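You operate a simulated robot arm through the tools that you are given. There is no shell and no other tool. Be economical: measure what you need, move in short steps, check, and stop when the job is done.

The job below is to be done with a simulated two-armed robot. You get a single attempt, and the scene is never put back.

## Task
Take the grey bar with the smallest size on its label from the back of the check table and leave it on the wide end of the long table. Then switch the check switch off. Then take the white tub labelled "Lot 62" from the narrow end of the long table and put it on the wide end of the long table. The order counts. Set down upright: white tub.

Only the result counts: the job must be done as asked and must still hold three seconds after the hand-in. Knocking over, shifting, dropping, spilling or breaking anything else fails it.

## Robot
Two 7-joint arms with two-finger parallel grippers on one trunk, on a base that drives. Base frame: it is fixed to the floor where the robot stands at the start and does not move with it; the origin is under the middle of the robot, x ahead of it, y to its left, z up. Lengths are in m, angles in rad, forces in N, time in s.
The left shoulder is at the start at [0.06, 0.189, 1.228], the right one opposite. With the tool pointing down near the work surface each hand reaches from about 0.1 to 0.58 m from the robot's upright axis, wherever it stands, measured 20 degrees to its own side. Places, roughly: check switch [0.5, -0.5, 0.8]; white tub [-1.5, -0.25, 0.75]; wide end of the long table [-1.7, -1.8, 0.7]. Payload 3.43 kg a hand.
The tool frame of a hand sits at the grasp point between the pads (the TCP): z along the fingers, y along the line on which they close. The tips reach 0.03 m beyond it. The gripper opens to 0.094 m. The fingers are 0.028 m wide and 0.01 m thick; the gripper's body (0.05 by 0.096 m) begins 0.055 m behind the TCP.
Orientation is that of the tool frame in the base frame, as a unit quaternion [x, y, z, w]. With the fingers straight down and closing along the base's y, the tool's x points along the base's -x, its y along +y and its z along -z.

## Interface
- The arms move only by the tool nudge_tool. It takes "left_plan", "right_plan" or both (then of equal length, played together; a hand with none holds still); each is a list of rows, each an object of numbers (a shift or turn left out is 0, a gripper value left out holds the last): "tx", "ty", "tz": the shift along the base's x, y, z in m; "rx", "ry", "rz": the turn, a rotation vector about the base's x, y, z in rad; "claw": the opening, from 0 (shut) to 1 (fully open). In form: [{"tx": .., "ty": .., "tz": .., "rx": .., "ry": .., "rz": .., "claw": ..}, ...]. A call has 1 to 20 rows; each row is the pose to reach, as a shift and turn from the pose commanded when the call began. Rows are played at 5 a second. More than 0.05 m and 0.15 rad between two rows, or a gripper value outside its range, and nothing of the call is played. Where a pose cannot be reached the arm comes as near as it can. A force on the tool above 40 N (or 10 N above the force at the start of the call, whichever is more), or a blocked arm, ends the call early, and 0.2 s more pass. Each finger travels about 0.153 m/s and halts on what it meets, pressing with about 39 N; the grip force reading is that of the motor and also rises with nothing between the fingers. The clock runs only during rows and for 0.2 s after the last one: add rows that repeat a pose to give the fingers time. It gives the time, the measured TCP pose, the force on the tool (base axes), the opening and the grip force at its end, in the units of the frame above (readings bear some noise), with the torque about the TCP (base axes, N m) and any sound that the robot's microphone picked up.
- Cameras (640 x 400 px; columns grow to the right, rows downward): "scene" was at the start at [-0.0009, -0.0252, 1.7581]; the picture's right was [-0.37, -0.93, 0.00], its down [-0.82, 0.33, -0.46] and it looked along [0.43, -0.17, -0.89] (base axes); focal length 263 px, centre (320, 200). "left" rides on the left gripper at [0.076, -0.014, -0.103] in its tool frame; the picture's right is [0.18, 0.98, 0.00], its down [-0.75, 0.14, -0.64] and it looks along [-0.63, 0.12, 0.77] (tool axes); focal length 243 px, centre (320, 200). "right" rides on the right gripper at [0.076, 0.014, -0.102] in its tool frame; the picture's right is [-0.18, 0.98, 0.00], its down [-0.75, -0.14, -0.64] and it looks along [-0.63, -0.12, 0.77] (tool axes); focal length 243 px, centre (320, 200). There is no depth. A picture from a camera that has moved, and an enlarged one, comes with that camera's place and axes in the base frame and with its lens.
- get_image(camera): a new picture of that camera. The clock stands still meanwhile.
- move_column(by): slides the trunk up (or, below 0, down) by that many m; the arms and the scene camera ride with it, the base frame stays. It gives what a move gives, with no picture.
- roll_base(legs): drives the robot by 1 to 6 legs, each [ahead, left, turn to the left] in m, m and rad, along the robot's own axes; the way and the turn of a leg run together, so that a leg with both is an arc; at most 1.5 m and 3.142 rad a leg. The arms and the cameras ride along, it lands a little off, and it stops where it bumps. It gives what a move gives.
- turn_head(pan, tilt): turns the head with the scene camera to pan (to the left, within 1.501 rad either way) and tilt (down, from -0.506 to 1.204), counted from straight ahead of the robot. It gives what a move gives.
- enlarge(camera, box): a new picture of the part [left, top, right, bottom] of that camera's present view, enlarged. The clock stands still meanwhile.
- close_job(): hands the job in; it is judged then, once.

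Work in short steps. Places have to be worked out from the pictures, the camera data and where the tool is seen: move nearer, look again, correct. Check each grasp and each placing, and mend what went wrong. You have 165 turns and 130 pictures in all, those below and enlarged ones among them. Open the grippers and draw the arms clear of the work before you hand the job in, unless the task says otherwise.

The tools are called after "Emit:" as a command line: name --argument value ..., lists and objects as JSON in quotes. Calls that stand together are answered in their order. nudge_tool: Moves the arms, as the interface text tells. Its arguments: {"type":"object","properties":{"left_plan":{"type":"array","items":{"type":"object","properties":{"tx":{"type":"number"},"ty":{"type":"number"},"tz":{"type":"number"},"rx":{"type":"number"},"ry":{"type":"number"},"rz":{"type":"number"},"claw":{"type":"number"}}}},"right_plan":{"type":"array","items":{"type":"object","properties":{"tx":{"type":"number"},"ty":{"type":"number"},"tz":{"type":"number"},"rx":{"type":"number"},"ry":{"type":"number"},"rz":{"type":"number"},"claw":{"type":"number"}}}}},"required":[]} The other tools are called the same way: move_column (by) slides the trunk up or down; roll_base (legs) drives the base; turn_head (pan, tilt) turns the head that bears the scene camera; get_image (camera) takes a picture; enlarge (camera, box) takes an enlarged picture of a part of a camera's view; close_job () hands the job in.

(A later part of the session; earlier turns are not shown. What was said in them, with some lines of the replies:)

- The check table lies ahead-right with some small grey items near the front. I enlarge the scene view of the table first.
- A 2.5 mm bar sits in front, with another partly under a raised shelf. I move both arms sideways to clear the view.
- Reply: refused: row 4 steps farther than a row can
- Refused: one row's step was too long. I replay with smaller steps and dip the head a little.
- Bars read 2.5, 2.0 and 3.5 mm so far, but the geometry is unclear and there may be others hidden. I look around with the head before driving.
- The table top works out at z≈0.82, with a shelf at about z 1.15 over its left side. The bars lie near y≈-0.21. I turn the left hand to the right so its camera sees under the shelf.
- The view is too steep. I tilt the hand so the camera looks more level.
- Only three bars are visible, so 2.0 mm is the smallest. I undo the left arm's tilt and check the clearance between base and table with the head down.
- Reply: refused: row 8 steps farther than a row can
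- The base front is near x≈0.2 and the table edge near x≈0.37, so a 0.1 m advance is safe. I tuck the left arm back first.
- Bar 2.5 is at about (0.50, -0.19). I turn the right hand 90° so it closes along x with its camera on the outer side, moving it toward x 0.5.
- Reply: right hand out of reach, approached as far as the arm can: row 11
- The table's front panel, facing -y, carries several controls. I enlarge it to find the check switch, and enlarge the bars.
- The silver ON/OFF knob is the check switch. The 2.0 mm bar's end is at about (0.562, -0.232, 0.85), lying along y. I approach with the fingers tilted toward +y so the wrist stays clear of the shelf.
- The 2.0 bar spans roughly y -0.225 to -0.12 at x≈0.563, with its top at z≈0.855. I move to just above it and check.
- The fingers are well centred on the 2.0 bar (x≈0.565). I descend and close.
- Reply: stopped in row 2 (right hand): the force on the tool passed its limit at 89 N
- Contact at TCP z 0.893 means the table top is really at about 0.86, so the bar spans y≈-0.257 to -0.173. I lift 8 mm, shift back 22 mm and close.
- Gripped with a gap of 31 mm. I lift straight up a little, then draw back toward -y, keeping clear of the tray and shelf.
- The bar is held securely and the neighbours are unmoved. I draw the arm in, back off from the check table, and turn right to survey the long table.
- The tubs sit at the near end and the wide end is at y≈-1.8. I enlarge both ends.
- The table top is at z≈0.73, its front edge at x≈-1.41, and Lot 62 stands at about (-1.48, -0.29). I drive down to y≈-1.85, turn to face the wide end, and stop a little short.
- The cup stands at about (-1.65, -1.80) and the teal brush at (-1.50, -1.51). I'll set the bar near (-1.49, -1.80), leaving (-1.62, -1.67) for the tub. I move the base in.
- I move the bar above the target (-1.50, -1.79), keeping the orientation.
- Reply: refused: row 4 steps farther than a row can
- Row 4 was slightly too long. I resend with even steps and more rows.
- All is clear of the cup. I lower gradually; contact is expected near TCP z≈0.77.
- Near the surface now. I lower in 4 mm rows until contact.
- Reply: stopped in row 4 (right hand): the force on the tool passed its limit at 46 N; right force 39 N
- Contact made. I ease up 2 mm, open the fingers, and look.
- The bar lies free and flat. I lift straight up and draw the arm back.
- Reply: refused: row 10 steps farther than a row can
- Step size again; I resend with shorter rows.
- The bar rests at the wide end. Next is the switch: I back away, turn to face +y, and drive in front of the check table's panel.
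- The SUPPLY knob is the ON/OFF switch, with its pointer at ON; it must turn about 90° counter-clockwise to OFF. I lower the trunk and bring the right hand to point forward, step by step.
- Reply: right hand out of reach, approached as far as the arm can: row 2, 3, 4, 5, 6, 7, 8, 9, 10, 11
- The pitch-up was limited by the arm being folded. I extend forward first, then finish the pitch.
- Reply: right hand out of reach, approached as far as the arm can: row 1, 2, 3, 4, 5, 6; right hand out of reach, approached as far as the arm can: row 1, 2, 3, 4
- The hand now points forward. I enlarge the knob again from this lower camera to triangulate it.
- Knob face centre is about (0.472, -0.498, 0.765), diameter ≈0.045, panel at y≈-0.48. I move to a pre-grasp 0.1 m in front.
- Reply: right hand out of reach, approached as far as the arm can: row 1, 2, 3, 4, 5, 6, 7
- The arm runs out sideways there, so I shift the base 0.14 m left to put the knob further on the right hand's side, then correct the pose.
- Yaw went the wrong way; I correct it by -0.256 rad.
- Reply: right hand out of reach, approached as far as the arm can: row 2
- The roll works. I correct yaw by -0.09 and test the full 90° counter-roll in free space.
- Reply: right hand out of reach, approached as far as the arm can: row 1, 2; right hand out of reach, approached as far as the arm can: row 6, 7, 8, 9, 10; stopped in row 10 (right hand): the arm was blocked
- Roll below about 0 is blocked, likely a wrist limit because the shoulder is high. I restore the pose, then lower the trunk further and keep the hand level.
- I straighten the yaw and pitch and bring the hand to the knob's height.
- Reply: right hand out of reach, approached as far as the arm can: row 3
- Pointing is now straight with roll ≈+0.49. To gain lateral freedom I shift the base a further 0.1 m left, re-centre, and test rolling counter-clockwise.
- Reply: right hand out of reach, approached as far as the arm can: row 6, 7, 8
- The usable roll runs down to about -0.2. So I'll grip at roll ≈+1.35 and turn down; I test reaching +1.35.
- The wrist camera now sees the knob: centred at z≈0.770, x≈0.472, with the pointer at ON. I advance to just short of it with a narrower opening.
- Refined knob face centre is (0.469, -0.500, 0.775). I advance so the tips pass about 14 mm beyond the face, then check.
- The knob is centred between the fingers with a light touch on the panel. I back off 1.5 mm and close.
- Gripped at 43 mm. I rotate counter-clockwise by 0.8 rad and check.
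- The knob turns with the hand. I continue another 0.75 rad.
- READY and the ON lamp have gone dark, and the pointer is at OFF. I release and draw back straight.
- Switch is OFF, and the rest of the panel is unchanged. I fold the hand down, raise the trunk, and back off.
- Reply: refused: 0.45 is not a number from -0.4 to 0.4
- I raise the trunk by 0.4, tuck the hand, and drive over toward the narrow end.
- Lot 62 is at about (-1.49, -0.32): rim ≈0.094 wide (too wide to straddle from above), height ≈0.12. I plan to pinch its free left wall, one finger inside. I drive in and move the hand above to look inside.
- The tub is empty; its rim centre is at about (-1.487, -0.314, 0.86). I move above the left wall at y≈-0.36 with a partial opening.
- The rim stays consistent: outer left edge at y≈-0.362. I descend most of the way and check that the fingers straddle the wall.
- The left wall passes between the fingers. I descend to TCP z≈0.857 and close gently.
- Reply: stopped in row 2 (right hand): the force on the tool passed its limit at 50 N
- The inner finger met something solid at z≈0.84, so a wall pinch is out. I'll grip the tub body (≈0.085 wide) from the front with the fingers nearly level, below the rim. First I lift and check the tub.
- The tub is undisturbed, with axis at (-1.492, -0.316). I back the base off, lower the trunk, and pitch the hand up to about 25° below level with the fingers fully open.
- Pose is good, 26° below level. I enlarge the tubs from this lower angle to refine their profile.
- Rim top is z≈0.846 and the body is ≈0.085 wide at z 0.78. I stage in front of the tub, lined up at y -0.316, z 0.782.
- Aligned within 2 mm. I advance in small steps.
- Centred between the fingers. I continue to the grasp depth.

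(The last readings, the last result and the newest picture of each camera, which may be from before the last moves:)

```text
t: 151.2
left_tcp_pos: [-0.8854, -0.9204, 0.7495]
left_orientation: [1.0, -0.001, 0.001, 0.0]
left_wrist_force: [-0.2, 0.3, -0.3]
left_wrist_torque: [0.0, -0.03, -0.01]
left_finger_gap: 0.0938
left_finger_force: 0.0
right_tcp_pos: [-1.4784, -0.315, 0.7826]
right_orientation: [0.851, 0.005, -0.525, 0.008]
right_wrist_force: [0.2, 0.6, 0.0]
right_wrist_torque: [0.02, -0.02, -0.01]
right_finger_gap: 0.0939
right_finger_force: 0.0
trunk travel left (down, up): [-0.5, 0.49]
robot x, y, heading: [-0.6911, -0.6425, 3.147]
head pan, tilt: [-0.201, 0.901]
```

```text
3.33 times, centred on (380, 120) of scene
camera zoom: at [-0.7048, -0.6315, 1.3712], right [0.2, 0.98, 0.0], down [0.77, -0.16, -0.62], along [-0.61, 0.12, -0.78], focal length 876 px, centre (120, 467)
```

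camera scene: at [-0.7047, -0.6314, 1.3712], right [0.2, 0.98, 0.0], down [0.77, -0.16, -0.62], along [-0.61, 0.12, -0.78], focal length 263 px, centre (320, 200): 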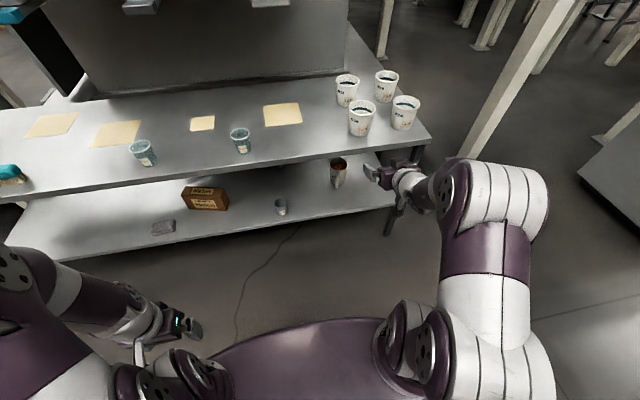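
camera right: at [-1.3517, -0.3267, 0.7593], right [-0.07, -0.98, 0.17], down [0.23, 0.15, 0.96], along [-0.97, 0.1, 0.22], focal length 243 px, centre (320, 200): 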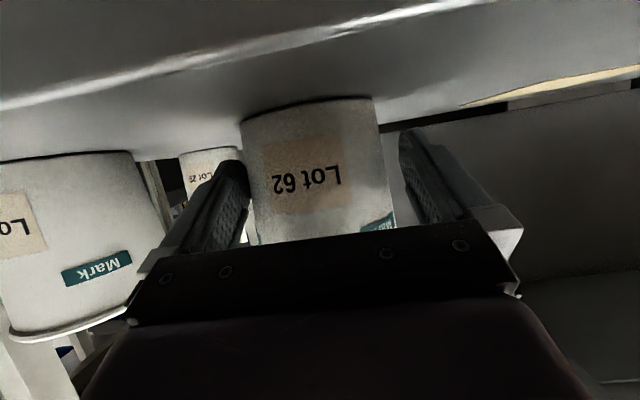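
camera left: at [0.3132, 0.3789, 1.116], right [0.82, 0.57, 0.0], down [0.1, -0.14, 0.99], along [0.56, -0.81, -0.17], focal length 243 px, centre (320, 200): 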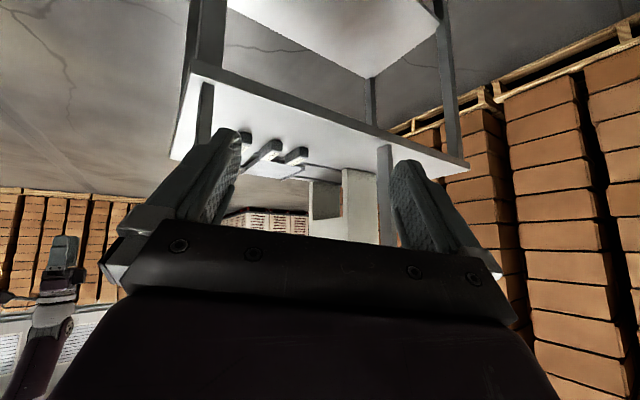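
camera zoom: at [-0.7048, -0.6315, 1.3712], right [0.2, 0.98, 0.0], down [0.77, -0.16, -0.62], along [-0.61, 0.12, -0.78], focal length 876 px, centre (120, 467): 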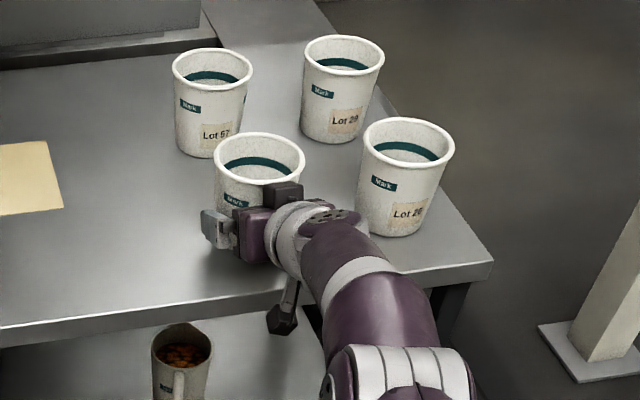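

Position is free of contact. I close on the tub.

Emit:
nudge_tool --right_plan '[{"ty": 0.002, "claw": 0.95}, {"ty": 0.002, "claw": 0.85}, {"ty": 0.002, "claw": 0.75}, {"ty": 0.002, "claw": 0.6}, {"ty": 0.002, "claw": 0.6}]'

Emit:
get_image --camera "right"

```text
t: 152.4
left_tcp_pos: [-0.8855, -0.9195, 0.7489]
left_orientation: [1.0, -0.001, 0.001, 0.0]
left_wrist_force: [-0.1, 0.0, 0.0]
left_wrist_torque: [-0.01, -0.02, 0.01]
left_finger_gap: 0.094
left_finger_force: 0.0
right_tcp_pos: [-1.4777, -0.3117, 0.7819]
right_orientation: [0.851, 0.006, -0.525, 0.007]
right_wrist_force: [-0.6, 1.3, -1.2]
right_wrist_torque: [0.01, 0.0, 0.0]
right_finger_gap: 0.0785
right_finger_force: 39.1
trunk travel left (down, up): [-0.5, 0.49]
robot x, y, heading: [-0.6877, -0.6501, 3.142]
head pan, tilt: [-0.201, 0.901]
```

```text
45 pictures are left
camera right: at [-1.3516, -0.3245, 0.7592], right [-0.07, -0.98, 0.17], down [0.23, 0.15, 0.96], along [-0.97, 0.1, 0.22], focal length 243 px, centre (320, 200)
```

right: 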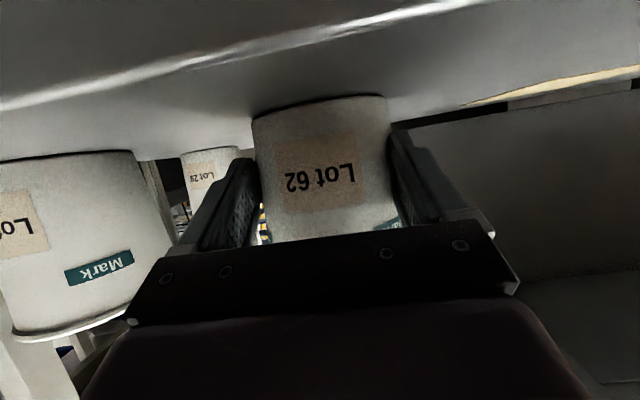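

Gripped at 78.5 mm. I lift it slowly, straight up.

Emit:
nudge_tool --right_plan '[{"tz": 0.01}, {"tz": 0.025}, {"tz": 0.045}, {"tz": 0.07}, {"tz": 0.095}, {"tz": 0.12}]'

Emit:
get_image --camera "scene"

Emit:
get_image --camera "right"

```text
t: 153.8
left_tcp_pos: [-0.886, -0.9206, 0.7488]
left_orientation: [1.0, -0.002, 0.0, -0.001]
left_wrist_force: [0.5, -0.2, -0.5]
left_wrist_torque: [0.02, -0.01, 0.0]
left_finger_gap: 0.094
left_finger_force: 0.0
right_tcp_pos: [-1.4781, -0.3131, 0.9016]
right_orientation: [0.85, 0.006, -0.526, 0.008]
right_wrist_force: [0.1, 1.1, 0.2]
right_wrist_torque: [0.0, 0.01, -0.01]
right_finger_gap: 0.0784
right_finger_force: 38.9
trunk travel left (down, up): [-0.5, 0.49]
robot x, y, heading: [-0.6861, -0.6435, 3.142]
head pan, tilt: [-0.201, 0.901]
```

```text
44 pictures are left
camera scene: at [-0.7044, -0.6317, 1.3712], right [0.2, 0.98, 0.0], down [0.77, -0.16, -0.62], along [-0.61, 0.12, -0.78], focal length 263 px, centre (320, 200)
```

scene: 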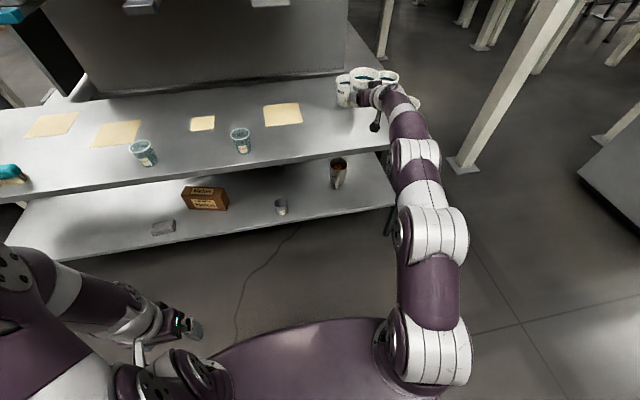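

```text
43 pictures are left
camera right: at [-1.3513, -0.3249, 0.8787], right [-0.07, -0.98, 0.17], down [0.23, 0.15, 0.96], along [-0.97, 0.1, 0.22], focal length 243 px, centre (320, 200)
```

right: 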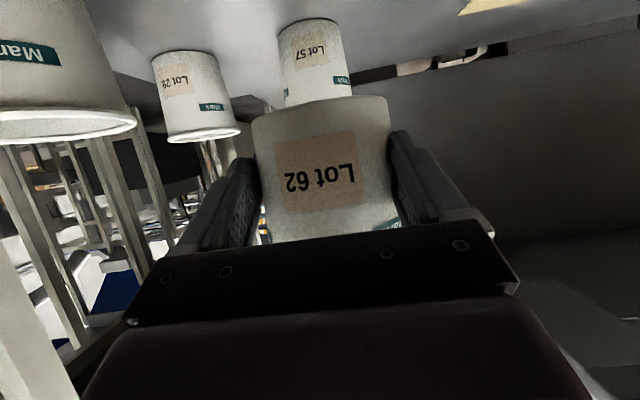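

The tub is up and level. I back off, slide left along the table to the wide end, and look.

Emit:
roll_base --legs '[[-0.3, 0, 0], [0, 1.35, 0]]'

Emit:
turn_head --pan -0.3 --tilt 0.75

Emit:
get_image --camera "scene"

Emit:
get_image --camera "right"

```text
t: 162.2
left_tcp_pos: [-0.5738, -2.2748, 0.7492]
left_orientation: [1.0, 0.006, 0.0, 0.0]
left_wrist_force: [0.9, -0.4, -0.1]
left_wrist_torque: [-0.01, 0.0, 0.02]
left_finger_gap: 0.0941
left_finger_force: 0.0
right_tcp_pos: [-1.1767, -1.6752, 0.902]
right_orientation: [0.851, 0.012, -0.525, 0.011]
right_wrist_force: [0.8, 0.2, 0.2]
right_wrist_torque: [-0.02, -0.05, 0.01]
right_finger_gap: 0.0699
right_finger_force: 38.5
trunk travel left (down, up): [-0.5, 0.49]
robot x, y, heading: [-0.3816, -1.9999, -3.125]
head pan, tilt: [-0.201, 0.901]
```

```text
t: 162.9
left_tcp_pos: [-0.5742, -2.2755, 0.7495]
left_orientation: [1.0, 0.006, 0.0, 0.0]
left_wrist_force: [-0.1, -0.4, 0.0]
left_wrist_torque: [-0.02, 0.01, 0.02]
left_finger_gap: 0.0939
left_finger_force: 0.1
right_tcp_pos: [-1.1767, -1.6762, 0.9012]
right_orientation: [0.851, 0.012, -0.526, 0.011]
right_wrist_force: [-0.1, 0.1, -1.5]
right_wrist_torque: [-0.02, -0.05, 0.03]
right_finger_gap: 0.0696
right_finger_force: 39.3
trunk travel left (down, up): [-0.5, 0.49]
robot x, y, heading: [-0.3823, -1.9985, -3.127]
head pan, tilt: [-0.3, 0.75]
```

```text
42 pictures are left
camera scene: at [-0.4035, -1.9743, 1.3831], right [0.28, 0.96, 0.0], down [0.65, -0.19, -0.73], along [-0.7, 0.21, -0.68], focal length 263 px, centre (320, 200)
```

scene: 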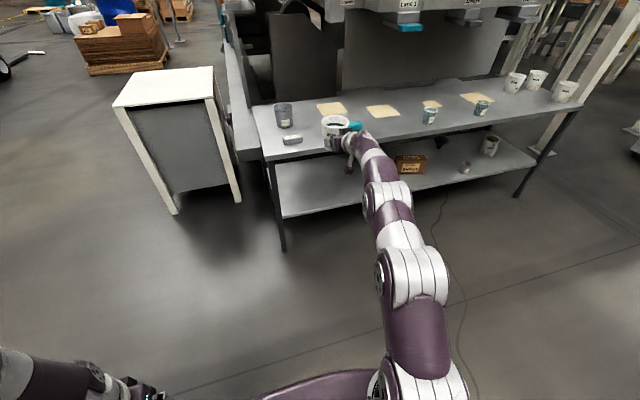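

```text
41 pictures are left
camera right: at [-1.049, -1.6853, 0.8785], right [-0.05, -0.98, 0.17], down [0.23, 0.15, 0.96], along [-0.97, 0.09, 0.22], focal length 243 px, centre (320, 200)
```

right: 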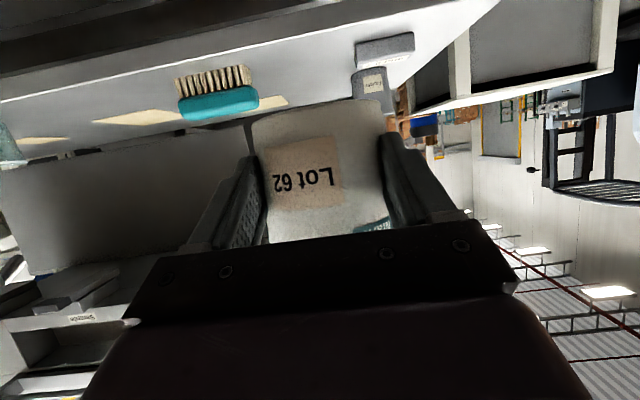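

The gap shrank to 70 mm, so the tub slipped in the grip during the drive. I look closely before moving.

Emit:
enlarge --camera "scene" --box '[240, 80, 400, 190]'

Emit:
enlarge --camera "right" --box '[200, 20, 460, 240]'

```text
3.64 times, centred on (320, 135) of scene
camera zoom: at [-0.4035, -1.9743, 1.3831], right [0.28, 0.96, 0.0], down [0.65, -0.19, -0.73], along [-0.7, 0.21, -0.68], focal length 956 px, centre (320, 436)
```

zoom: 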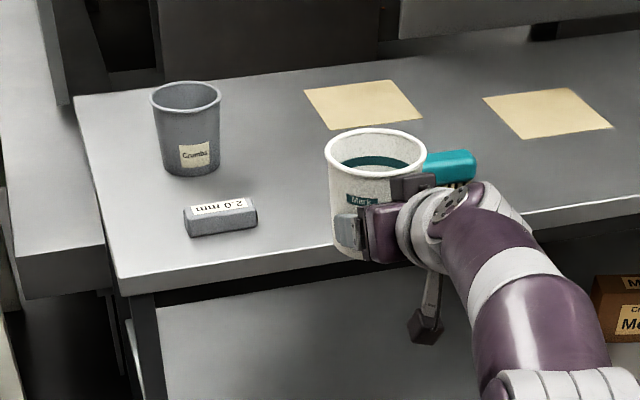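

```text
1.82 times, centred on (330, 130) of right
camera zoom: at [-1.049, -1.6853, 0.8785], right [-0.05, -0.98, 0.17], down [0.23, 0.15, 0.96], along [-0.97, 0.09, 0.22], focal length 441 px, centre (302, 327)
```

zoom: 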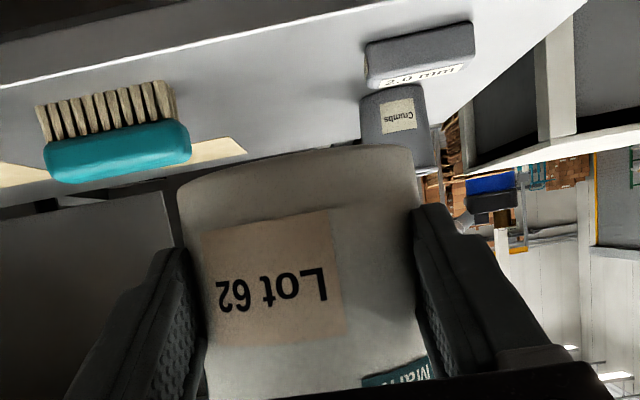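

The tub seems to have yawed slightly so flatter faces meet the pads, but it is still level and held. The corridor between bar and brush is y -1.745 to -1.565. I drive ahead 0.38 and re-look.

Emit:
roll_base --legs '[[0.38, 0, 0]]'

Emit:
get_image --camera "scene"

Emit:
get_image --camera "right"

```text
t: 165.4
left_tcp_pos: [-0.9577, -2.279, 0.7484]
left_orientation: [1.0, 0.006, 0.0, 0.0]
left_wrist_force: [0.7, 0.0, 0.2]
left_wrist_torque: [-0.01, -0.05, -0.02]
left_finger_gap: 0.0938
left_finger_force: 0.0
right_tcp_pos: [-1.5581, -1.6812, 0.9008]
right_orientation: [0.851, 0.011, -0.525, 0.011]
right_wrist_force: [0.1, 0.3, -1.2]
right_wrist_torque: [0.0, 0.01, 0.03]
right_finger_gap: 0.0694
right_finger_force: 39.1
trunk travel left (down, up): [-0.5, 0.49]
robot x, y, heading: [-0.7657, -2.0041, -3.13]
head pan, tilt: [-0.3, 0.75]
```

```text
38 pictures are left
camera scene: at [-0.7856, -1.9792, 1.3831], right [0.28, 0.96, 0.0], down [0.65, -0.19, -0.73], along [-0.7, 0.21, -0.68], focal length 263 px, centre (320, 200)
```

scene: 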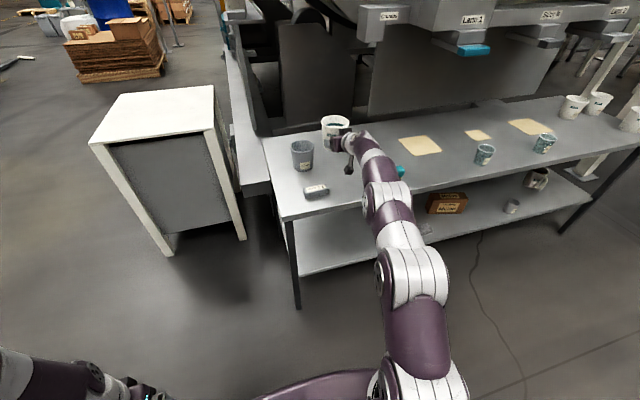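

```text
37 pictures are left
camera right: at [-1.4308, -1.6904, 0.8781], right [-0.05, -0.98, 0.17], down [0.23, 0.15, 0.96], along [-0.97, 0.09, 0.22], focal length 243 px, centre (320, 200)
```

right: 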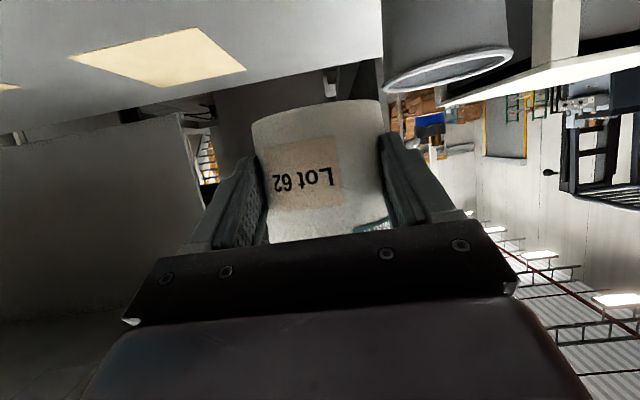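

If I lowered here, the wrist camera would foul the table edge. So I draw back to TCP x≈-1.485, y≈-1.655 while still high; then the camera hangs outside the edge.

Emit:
nudge_tool --right_plan '[{"tx": 0.025, "ty": 0.009}, {"tx": 0.05, "ty": 0.018}, {"tx": 0.073, "ty": 0.026}, {"tx": 0.073, "ty": 0.026}]'

Emit:
get_image --camera "right"

Emit:
enlarge --camera "scene" --box '[250, 90, 450, 230]'

```text
t: 166.4
left_tcp_pos: [-0.9549, -2.2803, 0.7506]
left_orientation: [1.0, 0.006, 0.0, 0.0]
left_wrist_force: [-0.2, 0.3, 0.2]
left_wrist_torque: [0.02, 0.01, -0.04]
left_finger_gap: 0.094
left_finger_force: 0.1
right_tcp_pos: [-1.4834, -1.6542, 0.9008]
right_orientation: [0.851, 0.011, -0.525, 0.01]
right_wrist_force: [-0.3, 0.0, -1.0]
right_wrist_torque: [-0.03, 0.02, -0.02]
right_finger_gap: 0.0692
right_finger_force: 38.4
trunk travel left (down, up): [-0.5, 0.49]
robot x, y, heading: [-0.7638, -2.001, -3.129]
head pan, tilt: [-0.3, 0.75]
```

```text
36 pictures are left
camera right: at [-1.3574, -1.6641, 0.8783], right [-0.05, -0.98, 0.17], down [0.23, 0.15, 0.96], along [-0.97, 0.09, 0.22], focal length 243 px, centre (320, 200)
```

right: 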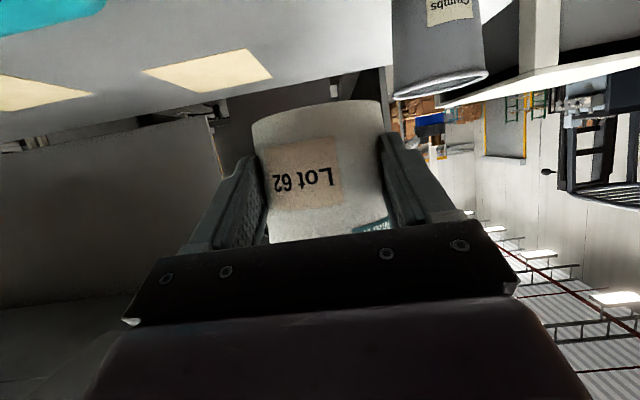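

```text
2.86 times, centred on (350, 160) of scene
camera zoom: at [-0.7852, -1.9792, 1.3831], right [0.28, 0.96, 0.0], down [0.65, -0.19, -0.73], along [-0.7, 0.21, -0.68], focal length 751 px, centre (234, 314)
```

zoom: 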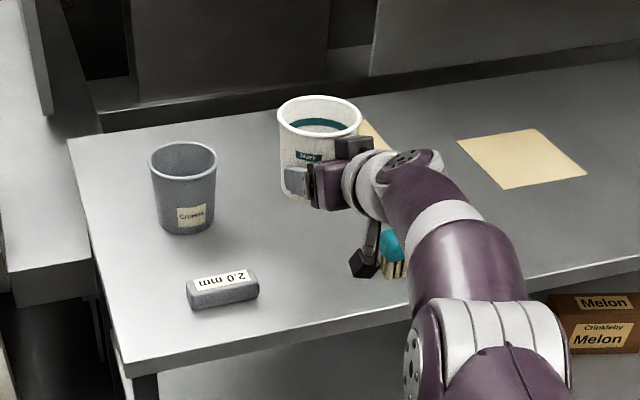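

All clear. I lower toward contact, expected near TCP z≈0.78.

Emit:
nudge_tool --right_plan '[{"tz": -0.03}, {"tz": -0.06}, {"tz": -0.08}, {"tz": -0.095}]'

Emit:
get_image --camera "right"

Emit:
enlarge --camera "scene" --box '[250, 90, 450, 230]'

```text
t: 167.4
left_tcp_pos: [-0.9556, -2.2808, 0.749]
left_orientation: [1.0, 0.006, -0.001, 0.001]
left_wrist_force: [-1.0, -0.5, 0.1]
left_wrist_torque: [0.01, 0.02, -0.02]
left_finger_gap: 0.0941
left_finger_force: 0.1
right_tcp_pos: [-1.484, -1.6547, 0.8053]
right_orientation: [0.851, 0.011, -0.525, 0.01]
right_wrist_force: [0.0, 0.3, -0.8]
right_wrist_torque: [0.02, -0.03, -0.02]
right_finger_gap: 0.0689
right_finger_force: 39.1
trunk travel left (down, up): [-0.5, 0.49]
robot x, y, heading: [-0.7617, -2.0007, -3.13]
head pan, tilt: [-0.3, 0.75]
```

```text
34 pictures are left
camera right: at [-1.357, -1.6642, 0.7838], right [-0.05, -0.98, 0.17], down [0.23, 0.15, 0.96], along [-0.97, 0.09, 0.22], focal length 243 px, centre (320, 200)
```

right: 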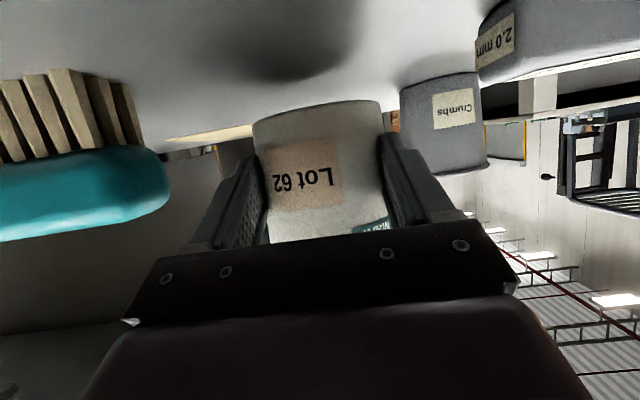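

```text
2.86 times, centred on (350, 160) of scene
camera zoom: at [-0.7848, -1.9791, 1.3831], right [0.28, 0.96, 0.0], down [0.65, -0.19, -0.73], along [-0.7, 0.21, -0.68], focal length 751 px, centre (234, 314)
```

zoom: 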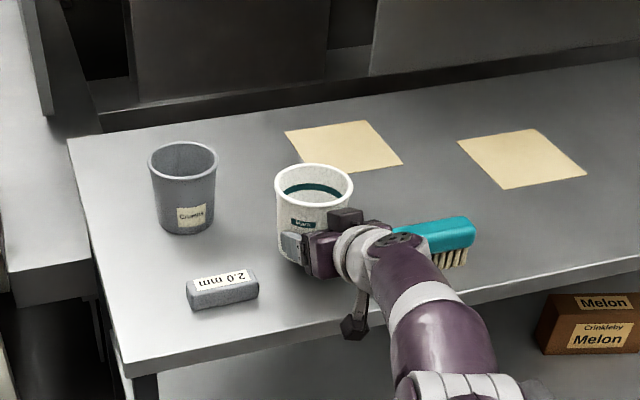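

Still a gap below the tub, with the hand clear of brush and bar. I lower in 4 mm rows to contact.

Emit:
nudge_tool --right_plan '[{"tz": -0.004}, {"tz": -0.008}, {"tz": -0.012}, {"tz": -0.016}, {"tz": -0.019}, {"tz": -0.022}]'

Emit:
get_image --camera "right"

```text
t: 168.8
left_tcp_pos: [-0.9562, -2.2799, 0.7491]
left_orientation: [1.0, 0.005, 0.001, 0.0]
left_wrist_force: [-0.1, 0.3, -0.7]
left_wrist_torque: [0.02, -0.01, 0.0]
left_finger_gap: 0.0938
left_finger_force: 0.1
right_tcp_pos: [-1.4842, -1.6559, 0.7848]
right_orientation: [0.851, 0.012, -0.525, 0.011]
right_wrist_force: [0.5, 0.1, 0.1]
right_wrist_torque: [0.02, -0.03, -0.02]
right_finger_gap: 0.0686
right_finger_force: 39.0
trunk travel left (down, up): [-0.5, 0.49]
robot x, y, heading: [-0.7623, -2.0019, -3.132]
head pan, tilt: [-0.3, 0.75]
```

```text
32 pictures are left
camera right: at [-1.3573, -1.6645, 0.7619], right [-0.05, -0.98, 0.17], down [0.23, 0.15, 0.96], along [-0.97, 0.09, 0.22], focal length 243 px, centre (320, 200)
```

right: 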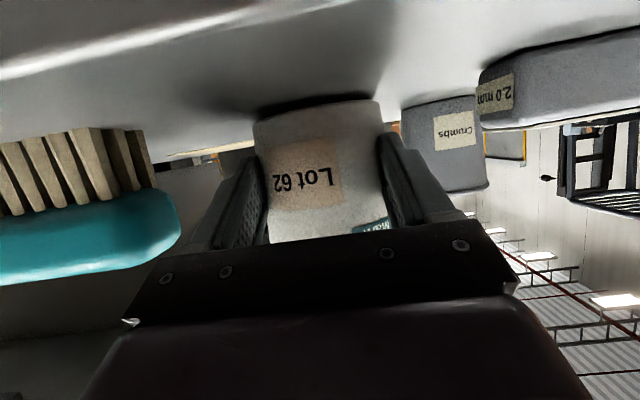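

No contact yet. I go on in 2 mm rows.

Emit:
nudge_tool --right_plan '[{"tz": -0.002}, {"tz": -0.004}, {"tz": -0.006}, {"tz": -0.008}, {"tz": -0.01}]'

Emit:
enlarge --camera "right" --box '[200, 60, 440, 220]'

```text
t: 170.0
left_tcp_pos: [-0.9558, -2.2815, 0.751]
left_orientation: [1.0, 0.007, -0.002, -0.001]
left_wrist_force: [-0.2, 0.0, 0.7]
left_wrist_torque: [0.0, 0.01, -0.02]
left_finger_gap: 0.0941
left_finger_force: 0.0
right_tcp_pos: [-1.4839, -1.6541, 0.7805]
right_orientation: [0.849, 0.012, -0.529, 0.009]
right_wrist_force: [1.9, 1.2, 21.1]
right_wrist_torque: [-0.05, 0.69, -0.22]
right_finger_gap: 0.0683
right_finger_force: 39.1
trunk travel left (down, up): [-0.5, 0.49]
robot x, y, heading: [-0.764, -2.0022, -3.129]
head pan, tilt: [-0.3, 0.75]
```

```text
2.50 times, centred on (320, 140) of right
camera zoom: at [-1.3564, -1.6647, 0.7563], right [-0.05, -0.98, 0.17], down [0.24, 0.15, 0.96], along [-0.97, 0.09, 0.23], focal length 606 px, centre (320, 350)
```

zoom: 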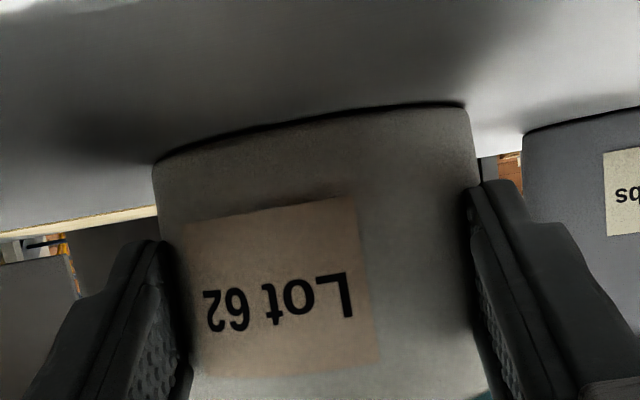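

The tub base is in contact (21 N). I relieve 1.5 mm and open gradually.

Emit:
nudge_tool --right_plan '[{"tz": 0.0015}, {"tz": 0.0015, "claw": 0.77}, {"tz": 0.0015, "claw": 0.83}, {"tz": 0.0015, "claw": 0.9}, {"tz": 0.0015, "claw": 1.0}, {"tz": 0.0015, "claw": 1.0}]'

Emit:
get_image --camera "right"

Emit:
enlarge --camera "scene" --box '[250, 90, 450, 230]'

```text
t: 171.4
left_tcp_pos: [-0.9563, -2.2801, 0.7495]
left_orientation: [1.0, 0.006, 0.001, 0.0]
left_wrist_force: [0.2, 0.2, -0.6]
left_wrist_torque: [0.01, 0.01, 0.03]
left_finger_gap: 0.094
left_finger_force: 0.1
right_tcp_pos: [-1.4859, -1.6556, 0.7765]
right_orientation: [0.851, 0.011, -0.525, 0.011]
right_wrist_force: [-0.3, -0.3, 0.7]
right_wrist_torque: [-0.02, -0.01, -0.04]
right_finger_gap: 0.094
right_finger_force: 0.0
trunk travel left (down, up): [-0.5, 0.49]
robot x, y, heading: [-0.7673, -2.0023, -3.126]
head pan, tilt: [-0.3, 0.75]
```

```text
30 pictures are left
camera right: at [-1.3571, -1.6646, 0.7532], right [-0.05, -0.98, 0.17], down [0.23, 0.15, 0.96], along [-0.97, 0.09, 0.22], focal length 243 px, centre (320, 200)
```

right: 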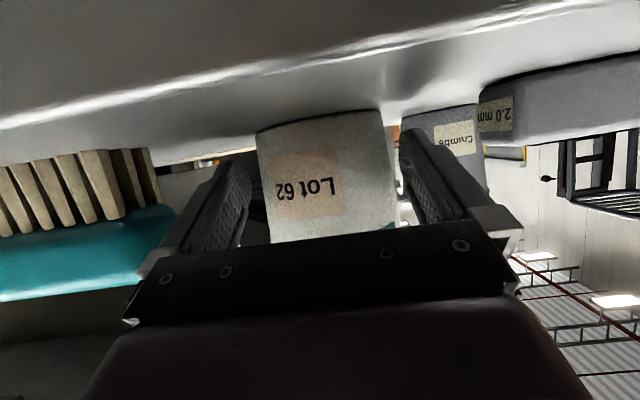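

```text
2.86 times, centred on (350, 160) of scene
camera zoom: at [-0.7844, -1.9793, 1.3831], right [0.28, 0.96, 0.0], down [0.65, -0.19, -0.73], along [-0.7, 0.21, -0.68], focal length 751 px, centre (234, 314)
```

zoom: 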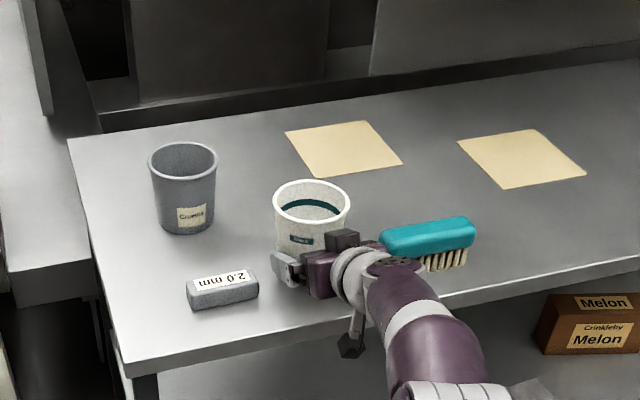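

The tub stands free and upright. I centre by 2 mm and withdraw straight back along the fingers.

Emit:
nudge_tool --right_plan '[{"ty": -0.002}, {"tx": 0.015, "ty": -0.0015}, {"tx": 0.03, "ty": -0.001}, {"tx": 0.05, "ty": 0.0}, {"tx": 0.075, "ty": 0.0005}, {"tx": 0.105, "ty": 0.001}, {"tx": 0.14, "ty": 0.001}, {"tx": 0.14, "ty": 0.001, "tz": 0.04}, {"tx": 0.14, "ty": 0.001, "tz": 0.08}]'

Emit:
enlarge --camera "scene" --box '[250, 90, 450, 230]'

```text
t: 173.4
left_tcp_pos: [-0.9539, -2.281, 0.7495]
left_orientation: [1.0, 0.006, 0.0, 0.001]
left_wrist_force: [0.6, -0.6, 0.1]
left_wrist_torque: [0.01, 0.0, -0.02]
left_finger_gap: 0.0938
left_finger_force: 0.0
right_tcp_pos: [-1.3435, -1.6552, 0.8558]
right_orientation: [0.85, 0.011, -0.526, 0.01]
right_wrist_force: [0.0, 0.0, 0.3]
right_wrist_torque: [-0.01, 0.0, 0.03]
right_finger_gap: 0.094
right_finger_force: 0.2
right hand out of reach, approached as far as the arm can: row 5, 6
trunk travel left (down, up): [-0.5, 0.49]
robot x, y, heading: [-0.7621, -2.0022, -3.125]
head pan, tilt: [-0.3, 0.75]
```

```text
2.86 times, centred on (350, 160) of scene
camera zoom: at [-0.7832, -1.9799, 1.3831], right [0.28, 0.96, 0.0], down [0.65, -0.19, -0.73], along [-0.7, 0.21, -0.68], focal length 751 px, centre (234, 314)
```

zoom: 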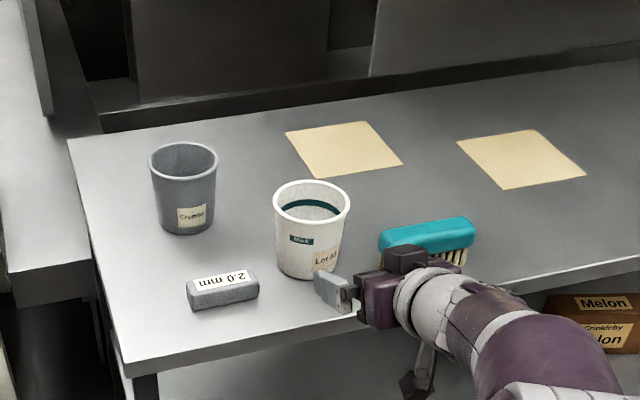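

The tub stands upright between the bar and brush, with nothing else moved. I back the robot clear and take a final overview.

Emit:
roll_base --legs '[[-0.35, 0, 0]]'

Emit:
turn_head --pan -0.4 --tilt 0.55

Emit:
get_image --camera "scene"

```text
t: 175.6
left_tcp_pos: [-0.6092, -2.2743, 0.7492]
left_orientation: [1.0, 0.006, 0.0, 0.0]
left_wrist_force: [-0.4, 0.6, -0.5]
left_wrist_torque: [0.01, 0.06, 0.02]
left_finger_gap: 0.0939
left_finger_force: 0.1
right_tcp_pos: [-0.9984, -1.6499, 0.8561]
right_orientation: [0.85, 0.011, -0.526, 0.01]
right_wrist_force: [-0.4, -0.2, 0.4]
right_wrist_torque: [0.02, 0.02, -0.01]
right_finger_gap: 0.0942
right_finger_force: 0.1
trunk travel left (down, up): [-0.5, 0.49]
robot x, y, heading: [-0.4177, -1.9932, -3.128]
head pan, tilt: [-0.3, 0.75]
```

```text
t: 176.3
left_tcp_pos: [-0.6104, -2.2755, 0.7504]
left_orientation: [1.0, 0.006, 0.001, 0.0]
left_wrist_force: [-0.3, 0.7, -0.7]
left_wrist_torque: [0.0, -0.03, 0.0]
left_finger_gap: 0.0937
left_finger_force: 0.0
right_tcp_pos: [-0.9986, -1.6497, 0.8548]
right_orientation: [0.85, 0.011, -0.526, 0.011]
right_wrist_force: [0.1, -0.4, -0.8]
right_wrist_torque: [0.03, -0.02, 0.0]
right_finger_gap: 0.0939
right_finger_force: 0.0
trunk travel left (down, up): [-0.5, 0.49]
robot x, y, heading: [-0.4169, -1.999, -3.13]
head pan, tilt: [-0.4, 0.55]
```

```text
27 pictures are left
camera scene: at [-0.4422, -1.9644, 1.4004], right [0.38, 0.93, 0.0], down [0.48, -0.2, -0.85], along [-0.79, 0.32, -0.52], focal length 263 px, centre (320, 200)
```

scene: 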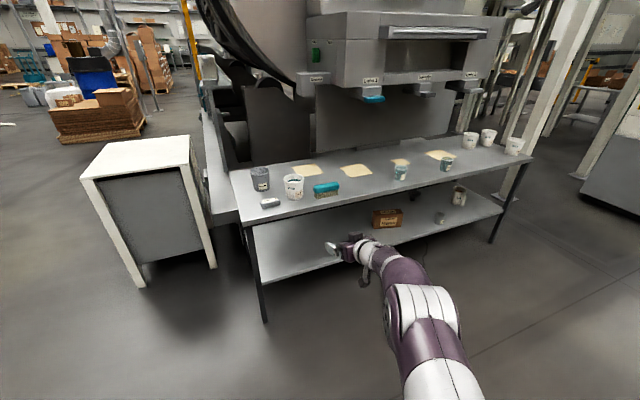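

Everything is in place: the bar and the upright tub are on the wide end, the other three tubs still stand, and the arms are clear with grippers open. I hand in the job.

Emit:
close_job

```text
The job is handed in.
```

I did the three steps in the order asked and handed the job in:

1. **Bar:** the 2.0 mm grey bar is on the wide end of the long table.
2. **Switch:** the check switch is off. It is the ON/OFF knob labelled "SUPPLY", and the "READY" display and the "ON" lamp both went dark when I turned it.
3. **Tub:** the "Lot 62" tub stands upright on the wide end, between the bar and a teal brush.

The final overview shows the other three tubs still standing and nothing else on the long table knocked over. My last view of the check table, just after the switch, showed its items in place. The tub slipped slightly in the grip during the drive, but it stayed level.
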